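You operate a simulated robot arm through the tools that you are given. There is no shell and no other tool. Be economical: measure what you need, move in short steps, check, and stop when the job is done.

You are at the controls of a simulated robot arm. One attempt, no reset.

TASK
Put the carton labelled "cumin" from the table top in the wicker basket.

It is judged by the outcome, as a careful person would: the job done as asked, and still so three seconds after it is handed in. It fails if anything else is knocked over, pushed out of place, dropped, spilled or broken.

THE ROBOT
A 7-joint arm with a two-finger parallel gripper, fixed in place. Base frame: the origin is at the foot of the arm, x ahead of it, y to its left, z up; the work surface is at about z = 0. Lengths are in mm, angles in degrees, forces in N, time in s.
With the tool pointing down near the work surface it reaches from about 240 to 620 mm from the base axis. Its first joint turns from -66.0 to 66.0 degrees. Payload 2.6 kg.
The tool frame sits at the grasp point between the pads (the TCP): z along the fingers, y along the line on which they close. The tips reach 30 mm beyond it. Largest opening 94 mm; finger width 28, thickness 10; the body of the gripper, 50 by 96 mm, starts 55 mm behind the TCP.
Orientation is that of the tool frame in the base frame, as a unit quaternion [x, y, z, w]. With the fingers straight down and closing along the base's y, the tool's x points along the base's -x, its y along +y and its z along -z.

THE INTERFACE
- The arm moves only by the tool jog_arm. Its arguments are lists of equal length, an entry for each row: "linear": the shift along the tool's x, y, z in mm, a list of three; "delta_rot": the turn, a rotation vector about the tool's x, y, z in degrees, a list of three; "jaw": the opening in per cent of the stroke, from 0 (shut) to 100 (fully open). In form: {"linear": [[x, y, z], ...], "delta_rot": [[wx, wy, wz], ...], "jaw": [jaw, ...]}. A call has 1 to 20 rows; each row shifts and turns the commanded pose from where the row before left it, along the tool's axes as they then stand. Rows are played at 5 a second. More than 50 mm and 8.6 degrees between two rows, or a gripper value outside its range, and nothing of the call is played. Where a pose cannot be reached the arm comes as near as it can. A force on the tool above 40 N (or 10 N above the force at the start of the call, whichever is more), or a blocked arm, ends the call early, and 0.2 s more pass. The fingers move at their own pace (about 72 mm/s each) and stop on an object; they squeeze with about 33 N. The grip force told is the motor's: it shows also when the fingers shut on nothing. Time passes only in rows, and 0.2 s behind the last, so rows that do not move let the fingers close. It gives the time, the measured TCP pose, the force on the tool (base axes), the opening and the grip force at its end, in the units of the frame above (readings bear some noise), and new pictures: "show" is both (left out), scene, wrist or none.
- Cameras (640 x 400 px; columns grow to the right, rows downward): "scene" is fixed at [30.8, 426.3, 567.9]; the picture's right is [-0.83, -0.56, 0.00], its down [-0.30, 0.45, -0.84] and it looks along [0.47, -0.70, -0.54] (base axes); focal length 340 px, centre (320, 200). "wrist" rides on the gripper at [76, 14, -102] in the tool frame; the picture's right is [-0.18, 0.98, 0.00], its down [-0.75, -0.14, -0.64] and it looks along [-0.63, -0.12, 0.77] (tool axes); focal length 243 px, centre (320, 200). There is no depth. A picture from a camera that has moved, and an enlarged one, comes with that camera's place and axes in the base frame and with its lens.
- enlarge(camera, box): a new picture of the part [left, top, right, bottom] of that camera's present view, enlarged. No time passes.
- finish_job(): hands the job in; it is judged then, once.

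Go step by step. Nothing tells you positions but the pictures and the camera data: compare them with the known pose of the tool, close in by small moves and look again before you grip or let go. The budget is 90 turns and 200 pictures, counting those below and the enlarged ones. Unless the task says otherwise, let go and move clear before handing in, and close with one line.

The tools are called after "Request:" as name(argument=value, ...) on one line, values as JSON. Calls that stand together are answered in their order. jog_arm: Moves the arm, as the interface text tells. Its arguments: {"type":"object","properties":{"linear":{"type":"array","items":{"type":"array","items":{"type":"number"}}},"delta_rot":{"type":"array","items":{"type":"array","items":{"type":"number"}}},"jaw":{"type":"array","items":{"type":"number"}},"show":{"type":"string","enum":["both","scene","wrist","none"]}},"required":["linear","delta_rot","jaw"]} The other tools are called the same way: enlarge (camera, box) takes an enlarged picture of a part of a camera's view; finish_job () hands the job in.

At the start:

```text
time: 0.0
position: [380.9, 24.3, 326.2]
tool_rot: [-0.001, 1.0, 0.0, 0.0]
force: [-0.5, -0.3, -0.3]
grip_width: 93.9
grasp_force: 0.1
```

scene: 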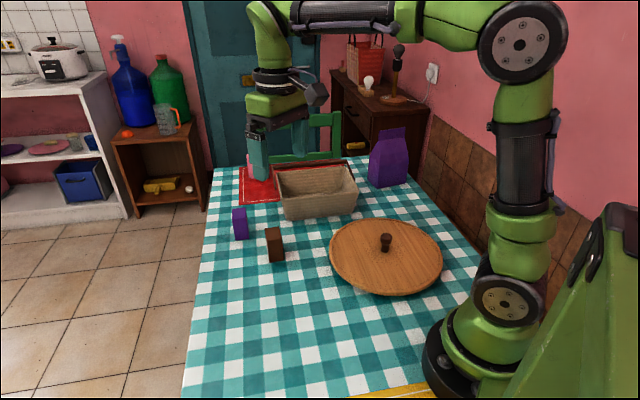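
wrist: 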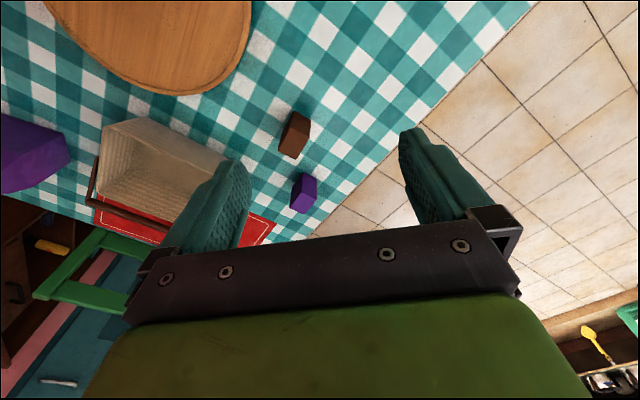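

I see two small cartons (purple and brown) and a basket; I need to read the labels, so I enlarge both views.

Request:
enlarge(camera="scene", box=[210, 190, 310, 280])

Request:
enlarge(camera="wrist", box=[250, 90, 350, 230])

Request:
enlarge(camera="scene", box=[220, 120, 430, 250])

```text
4.44 times, centred on (260, 235) of scene
camera zoom: at [30.8, 426.3, 567.9], right [-0.83, -0.56, 0.0], down [-0.3, 0.45, -0.84], along [0.47, -0.7, -0.54], focal length 1512 px, centre (587, 44)
```

zoom: 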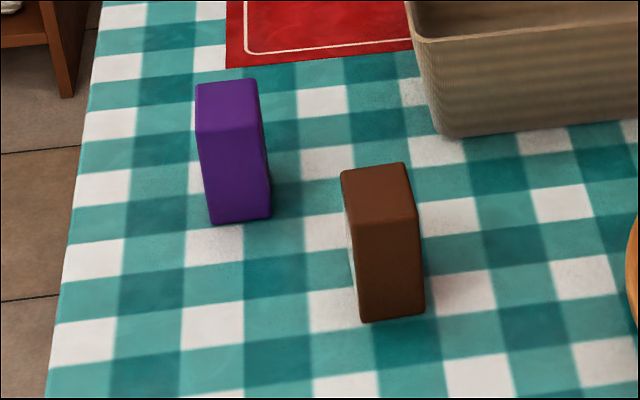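

```text
2.86 times, centred on (300, 160) of wrist
camera zoom: at [303.6, 36.8, 429.4], right [0.18, 0.98, 0.0], down [0.75, -0.14, 0.64], along [0.63, -0.12, -0.77], focal length 693 px, centre (377, 314)
```

zoom: 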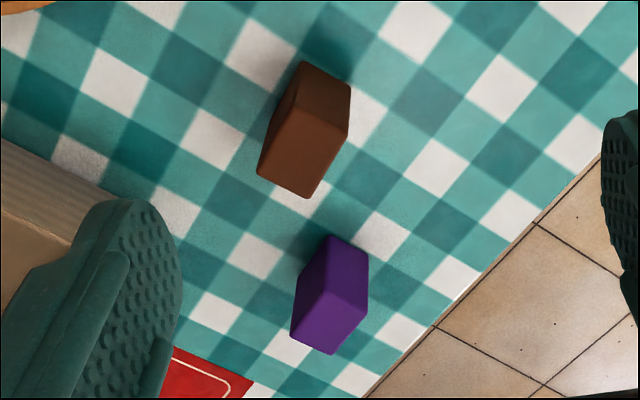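

```text
3.05 times, centred on (325, 185) of scene
camera zoom: at [30.8, 426.3, 567.9], right [-0.83, -0.56, 0.0], down [-0.3, 0.45, -0.84], along [0.47, -0.7, -0.54], focal length 1037 px, centre (305, 246)
```

zoom: 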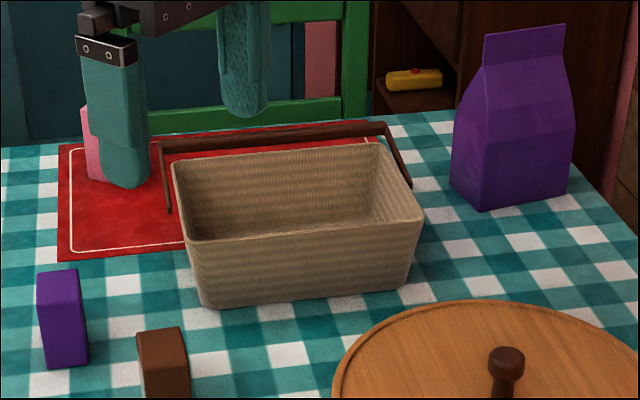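

Besides the purple and brown cartons there is something pink behind the gripper. No labels face the camera squarely, so I zoom in further.

Request:
enlarge(camera="scene", box=[260, 220, 292, 268])

Request:
enlarge(camera="scene", box=[235, 140, 285, 190])

```text
8.33 times, centred on (276, 244) of scene
camera zoom: at [30.8, 426.3, 567.9], right [-0.83, -0.56, 0.0], down [-0.3, 0.45, -0.84], along [0.47, -0.7, -0.54], focal length 2835 px, centre (687, -167)
```

zoom: 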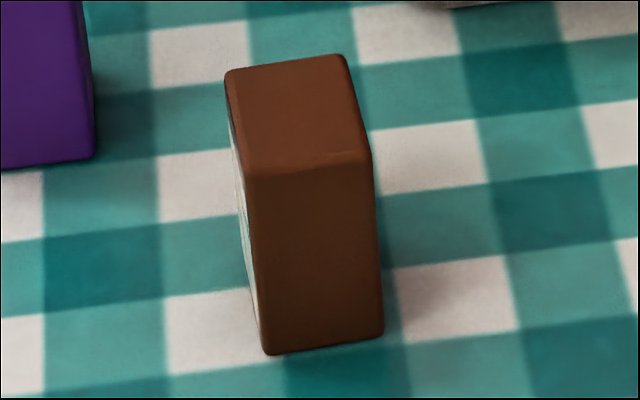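

```text
8.00 times, centred on (260, 165) of scene
camera zoom: at [30.8, 426.3, 567.9], right [-0.83, -0.56, 0.0], down [-0.3, 0.45, -0.84], along [0.47, -0.7, -0.54], focal length 2721 px, centre (800, 480)
```

zoom: 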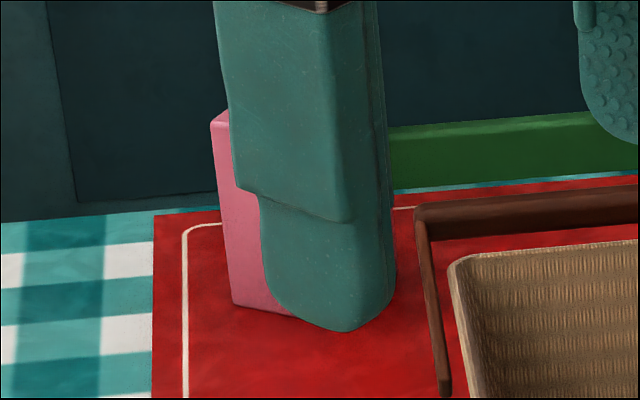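

The brown carton's label is on its far (+x+y) side. I'll move left and yaw the tool so the wrist camera looks from the left/far side.

Request:
jog_arm(linear=[[-20, 40, 0], [-30, 40, 0], [-30, 30, 0], [-30, 20, 0], [0, 0, 0], [0, 0, 0], [0, 0, 0], [0, 0, 0], [0, 0, 0], [0, 0, 0], [0, 0, 0], [0, 0, 0], [0, 0, 0], [0, 0, 0], [0, 0, 0]], delta_rot=[[0, 0, 0], [0, 0, 0], [0, 0, 0], [0, 0, 0], [0, 0, 8.5], [0, 0, 8.5], [0, 0, 8.5], [0, 0, 8.5], [0, 0, 8.5], [0, 0, 8.5], [0, 0, 8.5], [0, 0, 8.5], [0, 0, 8.5], [0, 0, 8.5], [0, 0, 8.5]], jaw=[100, 100, 100, 100, 100, 100, 100, 100, 100, 100, 100, 100, 100, 100, 100])

```text
time: 3.2
position: [490.6, 153.5, 326.8]
tool_rot: [0.729, 0.684, 0.0, -0.001]
force: [0.1, 0.4, 0.2]
grip_width: 94.1
grasp_force: 0.1
camera wrist: at [509.0, 227.9, 429.2], right [0.97, -0.25, 0.0], down [-0.19, -0.74, 0.64], along [-0.16, -0.62, -0.77], focal length 243 px, centre (320, 200)
```

scene: 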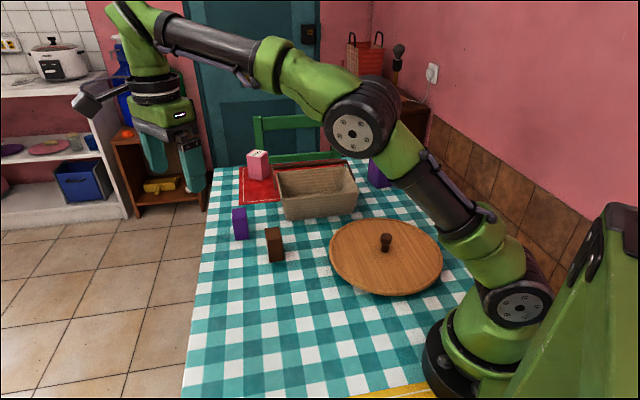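
wrist: 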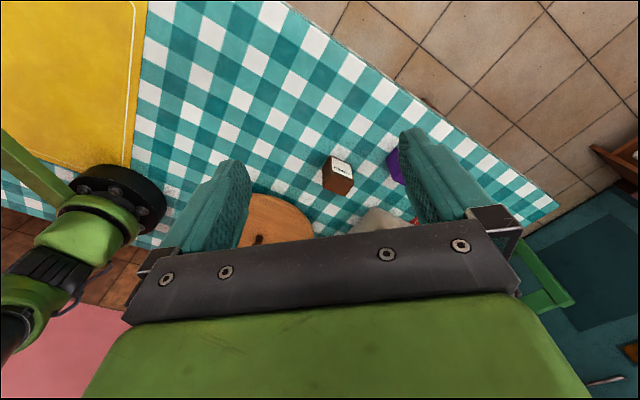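

A label face shows on the brown carton; I enlarge it.

Request:
enlarge(camera="wrist", box=[318, 148, 362, 198])

Request:
enlarge(camera="scene", box=[225, 140, 295, 190])

```text
8.00 times, centred on (340, 173) of wrist
camera zoom: at [509.0, 227.9, 429.2], right [0.97, -0.25, 0.0], down [-0.19, -0.74, 0.64], along [-0.16, -0.62, -0.77], focal length 1941 px, centre (160, 416)
```

zoom: 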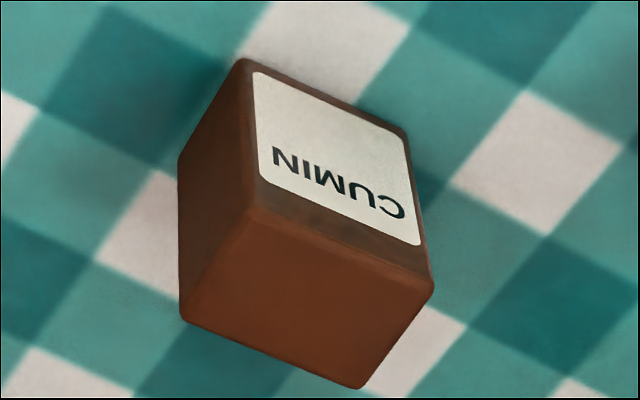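

```text
8.00 times, centred on (260, 165) of scene
camera zoom: at [30.8, 426.3, 567.9], right [-0.83, -0.56, 0.0], down [-0.3, 0.45, -0.84], along [0.47, -0.7, -0.54], focal length 2721 px, centre (800, 480)
```

zoom: 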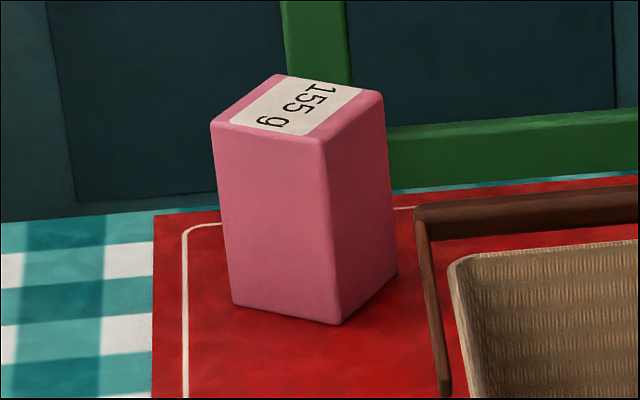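

The brown carton is the cumin one. I estimate its centre at (475,-39), 34×46 mm in plan, height ~68, short side along the 47° direction; the basket centre is near (515,-278) with the same axes. I'll align yaw to 47° and move above the carton.

Request:
jog_arm(linear=[[0, 0, 0], [0, 0, 0], [0, 0, 0], [0, 0, 0], [0, 0, 0], [0, 0, 0], [-24, -30.2, 0], [-24, -30.2, 0], [-24, -30.2, 0], [-24, -30.2, 0], [-24.3, -30.2, 0], [0, 0, 37], [0, 0, 37], [0, 0, 37], [0, 0, 36], [0, 0, 0]], delta_rot=[[0, 0, -8.45], [0, 0, -8.45], [0, 0, -8.45], [0, 0, -8.45], [0, 0, -8.45], [0, 0, -8.45], [0, 0, 0], [0, 0, 0], [0, 0, 0], [0, 0, 0], [0, 0, 0], [0, 0, 0], [0, 0, 0], [0, 0, 0], [0, 0, 0], [0, 0, 0]], jaw=[100, 100, 100, 100, 100, 100, 100, 100, 100, 100, 100, 100, 100, 100, 100, 100])

```text
time: 6.6
position: [477.3, -38.1, 180.6]
tool_rot: [0.365, 0.931, 0.001, -0.001]
force: [0.2, -0.2, -0.5]
grip_width: 94.0
grasp_force: 0.1
camera wrist: at [429.2, 23.6, 283.5], right [0.8, 0.6, 0.0], down [0.46, -0.62, 0.64], along [0.38, -0.52, -0.77], focal length 243 px, centre (320, 200)
```

scene: 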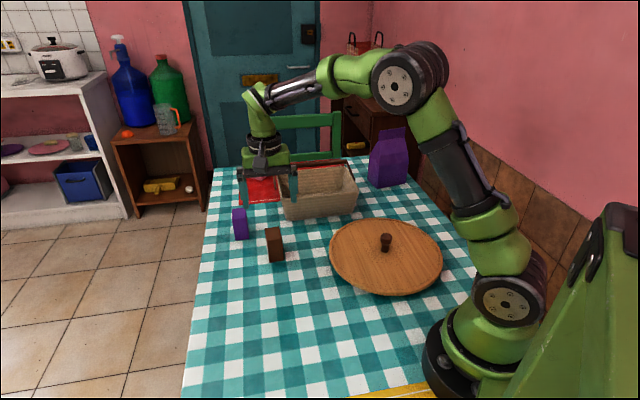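
wrist: 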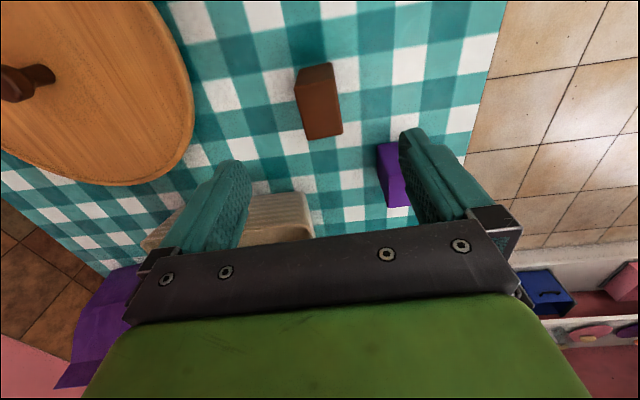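

The tool is over the carton; I check alignment with an enlarged wrist view.

Request:
enlarge(camera="wrist", box=[270, 50, 370, 150])

```text
4.00 times, centred on (320, 100) of wrist
camera zoom: at [429.2, 23.6, 283.5], right [0.8, 0.6, 0.0], down [0.46, -0.62, 0.64], along [0.38, -0.52, -0.77], focal length 970 px, centre (320, 600)
```

zoom: 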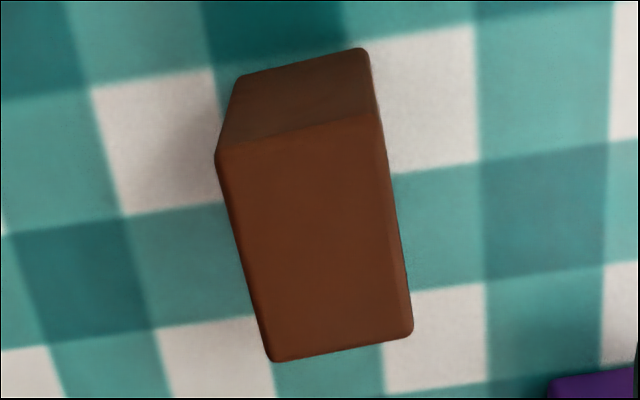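

Centre measured at (475,-40), yaw ~48°: a tiny correction is needed, then descend to z≈40.

Request:
jog_arm(linear=[[0, -2.8, 0], [0, 0, 30], [0, 0, 30], [0, 0, 30], [0, 0, 25], [0, 0, 25], [0, 0, 0]], delta_rot=[[0, 0, -1], [0, 0, 0], [0, 0, 0], [0, 0, 0], [0, 0, 0], [0, 0, 0], [0, 0, 0]], jaw=[100, 100, 100, 100, 100, 100, 100])

```text
time: 8.2
position: [473.5, -41.4, 40.6]
tool_rot: [0.357, 0.934, 0.001, 0.0]
force: [-0.2, 0.1, 0.0]
grip_width: 93.8
grasp_force: 0.0
camera wrist: at [425.6, 19.3, 143.7], right [0.79, 0.61, 0.0], down [0.47, -0.61, 0.64], along [0.39, -0.51, -0.77], focal length 243 px, centre (320, 200)
```

scene: 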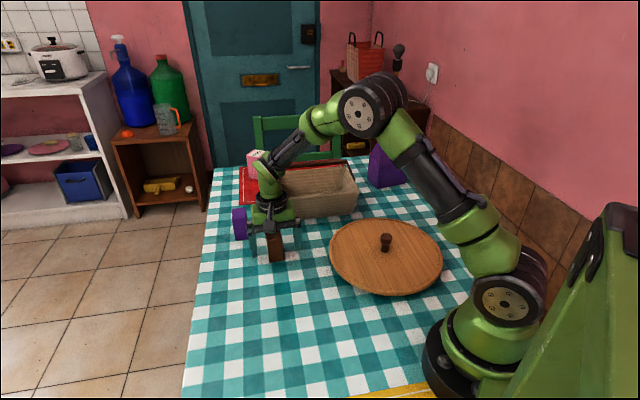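
wrist: 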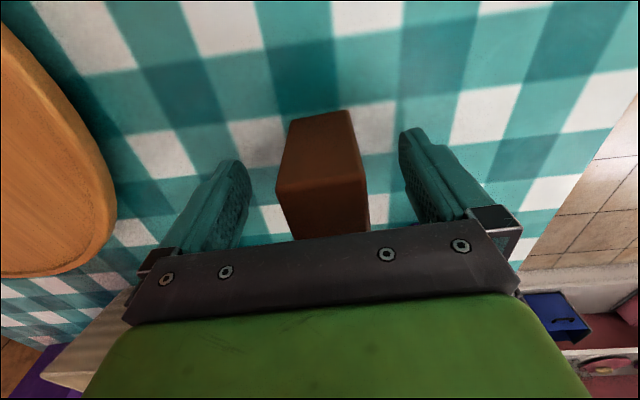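

The carton is centred between the fingers, clear of neighbours. I close the gripper and lift a little.

Request:
jog_arm(linear=[[0, 0, 0], [0, 0, 0], [0, 0, 0], [0, 0, 0], [0, 0, 0], [0, 0, -10], [0, 0, -10], [0, 0, 0]], delta_rot=[[0, 0, 0], [0, 0, 0], [0, 0, 0], [0, 0, 0], [0, 0, 0], [0, 0, 0], [0, 0, 0], [0, 0, 0]], jaw=[20, 20, 20, 20, 20, 20, 20, 20])

```text
time: 10.0
position: [473.9, -42.9, 60.6]
tool_rot: [0.357, 0.934, 0.0, 0.0]
force: [-0.4, 0.9, 0.2]
grip_width: 39.1
grasp_force: 33.5
camera wrist: at [425.4, 19.1, 163.4], right [0.79, 0.61, 0.0], down [0.47, -0.61, 0.64], along [0.39, -0.51, -0.77], focal length 243 px, centre (320, 200)
```

scene: 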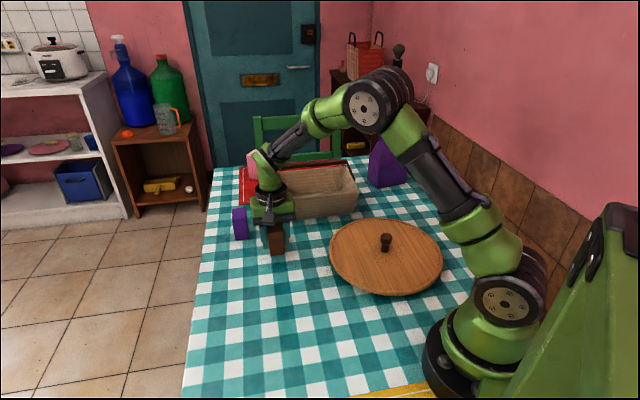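
wrist: 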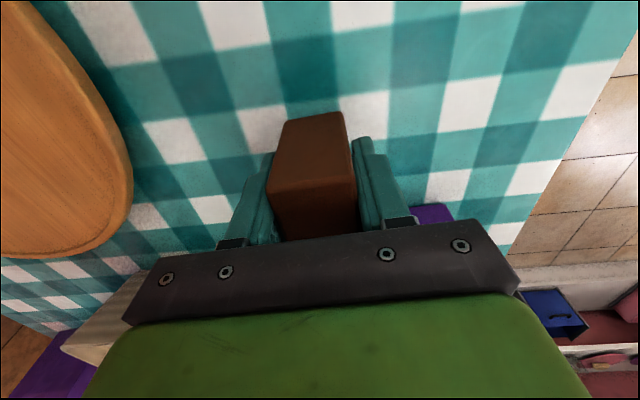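

The carton is held. I lift to z≈190 and travel to over the basket.

Request:
jog_arm(linear=[[0, 0, -33], [0, 0, -33], [0, 0, -33], [0, 0, -33], [-28.9, -24.5, 0], [-28.9, -24.5, 0], [-28.9, -24.5, 0], [-28.9, -24.5, 0], [-28.9, -24.5, 0], [-28.9, -24.5, 0], [0, 0, 0], [0, 0, 0]], delta_rot=[[0, 0, 0], [0, 0, 0], [0, 0, 0], [0, 0, 0], [0, 0, 0], [0, 0, 0], [0, 0, 0], [0, 0, 0], [0, 0, 0], [0, 0, 0], [0, 0, 0], [0, 0, 0]], jaw=[20, 20, 20, 20, 20, 20, 20, 20, 20, 20, 20, 20])

Request:
enlarge(camera="scene", box=[220, 100, 420, 225])

```text
time: 12.6
position: [505.7, -265.3, 191.2]
tool_rot: [0.356, 0.935, 0.0, 0.0]
force: [-1.2, 0.1, -0.7]
grip_width: 39.6
grasp_force: 33.2
camera wrist: at [457.5, -204.6, 293.2], right [0.79, 0.61, 0.0], down [0.47, -0.61, 0.64], along [0.39, -0.51, -0.77], focal length 243 px, centre (320, 200)
```

scene: 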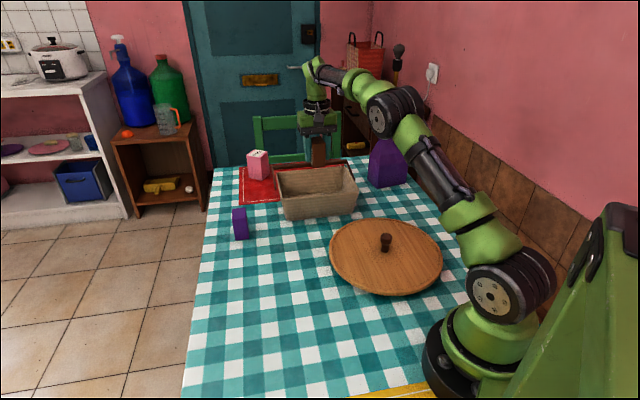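
wrist: 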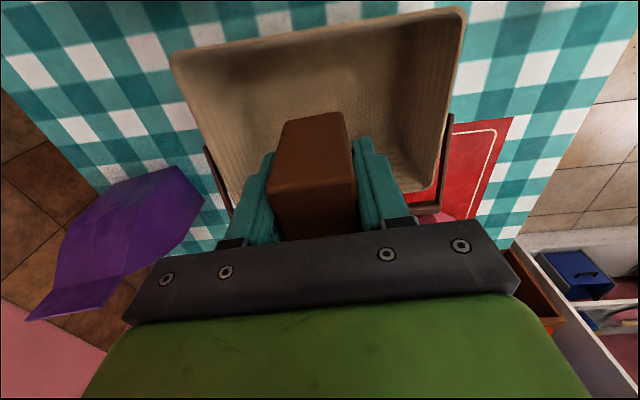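

```text
3.20 times, centred on (320, 162) of scene
camera zoom: at [30.8, 426.3, 567.9], right [-0.83, -0.56, 0.0], down [-0.3, 0.45, -0.84], along [0.47, -0.7, -0.54], focal length 1089 px, centre (320, 320)
```

zoom: 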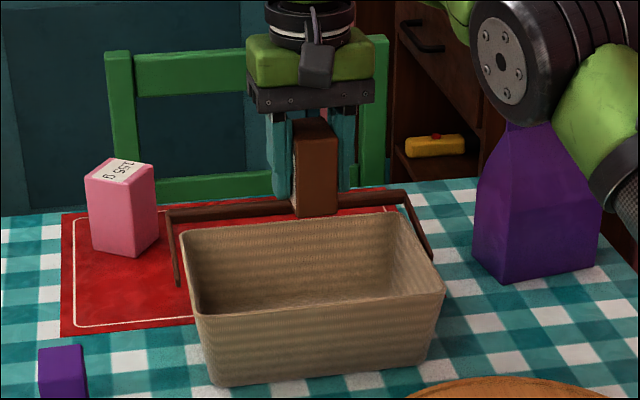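

The basket's rim reconstructs to the same place, so the carton is over its interior. I descend to just above the basket floor.

Request:
jog_arm(linear=[[-8, 0, 0], [0, 0, 30], [0, 0, 30], [0, 0, 30], [0, 0, 25], [0, 0, 20], [0, 0, 0]], delta_rot=[[0, 0, 0], [0, 0, 0], [0, 0, 0], [0, 0, 0], [0, 0, 0], [0, 0, 0], [0, 0, 0]], jaw=[20, 20, 20, 20, 20, 20, 20])

Request:
enlarge(camera="scene", box=[220, 100, 420, 225])

```text
time: 14.2
position: [512.5, -271.2, 55.1]
tool_rot: [0.356, 0.934, -0.001, 0.0]
force: [-0.1, -0.5, -0.6]
grip_width: 39.7
grasp_force: 33.3
camera wrist: at [463.9, -210.8, 157.5], right [0.79, 0.61, 0.0], down [0.47, -0.61, 0.64], along [0.39, -0.51, -0.77], focal length 243 px, centre (320, 200)
```

scene: 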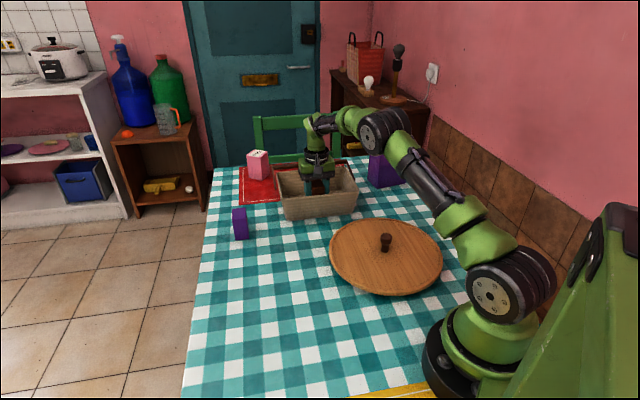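
wrist: 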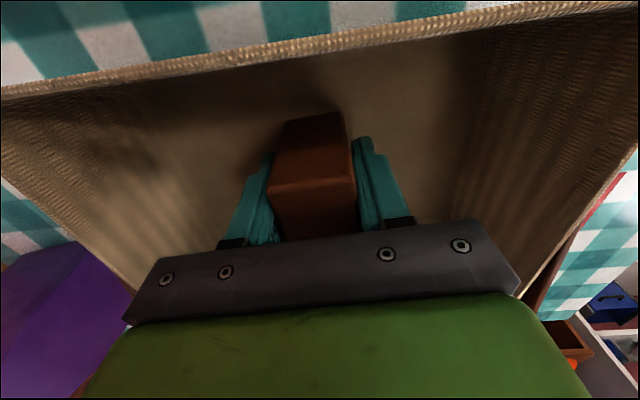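

```text
3.20 times, centred on (320, 162) of scene
camera zoom: at [30.8, 426.3, 567.9], right [-0.83, -0.56, 0.0], down [-0.3, 0.45, -0.84], along [0.47, -0.7, -0.54], focal length 1089 px, centre (320, 320)
```

zoom: 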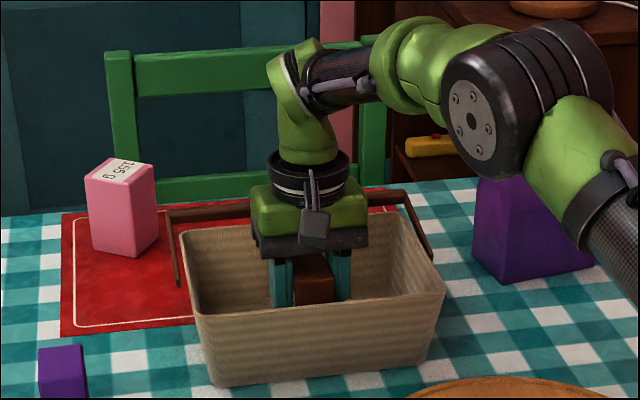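

The carton is well inside the basket with clearance all round. I lower in small steps to the floor.

Request:
jog_arm(linear=[[0, 0, 3], [0, 0, 2], [0, 0, 2], [0, 0, 0]], delta_rot=[[0, 0, 0], [0, 0, 0], [0, 0, 0], [0, 0, 0]], jaw=[20, 20, 20, 20], show="none")

```text
time: 15.2
position: [512.9, -270.5, 49.0]
tool_rot: [0.356, 0.935, 0.0, 0.0]
force: [0.3, 0.1, -0.5]
grip_width: 39.7
grasp_force: 33.0
```

No contact yet; a few more millimetres.

Request:
jog_arm(linear=[[0, 0, 1.5], [0, 0, 1.5], [0, 0, 1], [0, 0, 0]], delta_rot=[[0, 0, 0], [0, 0, 0], [0, 0, 0], [0, 0, 0]], jaw=[20, 20, 20, 20], show="none")

```text
time: 16.2
position: [512.6, -271.2, 46.0]
tool_rot: [0.357, 0.934, -0.001, 0.002]
force: [0.0, 1.0, 4.4]
grip_width: 39.3
grasp_force: 33.6
```

The carton has touched the floor (4.4 N up). I open moderately, then rise straight up.

Request:
jog_arm(linear=[[0, 0, 0], [0, 0, 0], [0, 0, 0], [0, 0, -10], [0, 0, -25], [0, 0, -35], [0, 0, -40], [0, 0, -40], [0, 0, 0]], delta_rot=[[0, 0, 0], [0, 0, 0], [0, 0, 0], [0, 0, 0], [0, 0, 0], [0, 0, 0], [0, 0, 0], [0, 0, 0], [0, 0, 0]], jaw=[75, 75, 75, 75, 75, 75, 75, 75, 75])

Request:
enlarge(camera="scene", box=[220, 100, 420, 225])

```text
time: 18.2
position: [513.8, -271.1, 192.3]
tool_rot: [0.357, 0.934, 0.0, -0.001]
force: [0.7, -0.1, 0.1]
grip_width: 70.5
grasp_force: 0.0
camera wrist: at [464.9, -210.9, 295.9], right [0.79, 0.61, 0.0], down [0.47, -0.61, 0.64], along [0.39, -0.51, -0.77], focal length 243 px, centre (320, 200)
```

scene: 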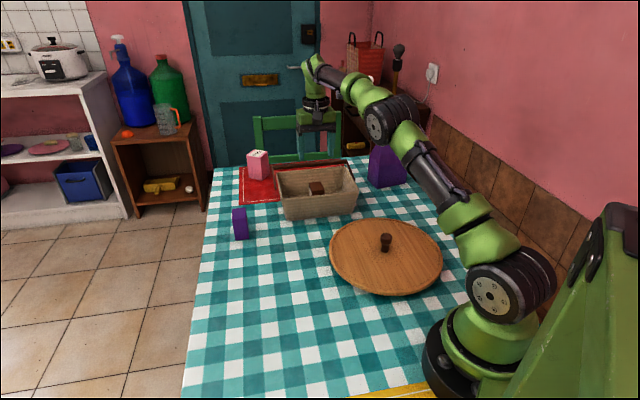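
wrist: 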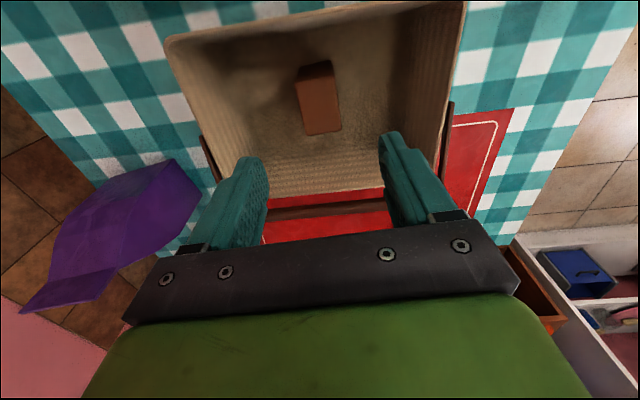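

```text
3.20 times, centred on (320, 162) of scene
camera zoom: at [30.8, 426.3, 567.9], right [-0.83, -0.56, 0.0], down [-0.3, 0.45, -0.84], along [0.47, -0.7, -0.54], focal length 1089 px, centre (320, 320)
```

zoom: 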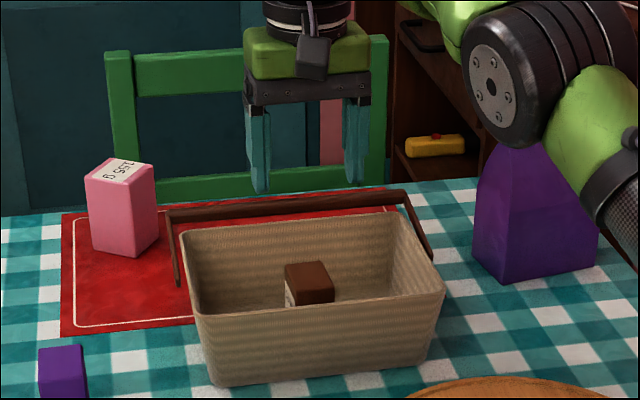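

The cumin carton stands in the basket, the gripper is clear and nothing else has moved, so I hand in.

Request:
finish_job()

```text
The job is handed in.
```

The carton labelled "cumin" is standing upright in the wicker basket. The gripper is clear of it, and I saw nothing else on the table moved.
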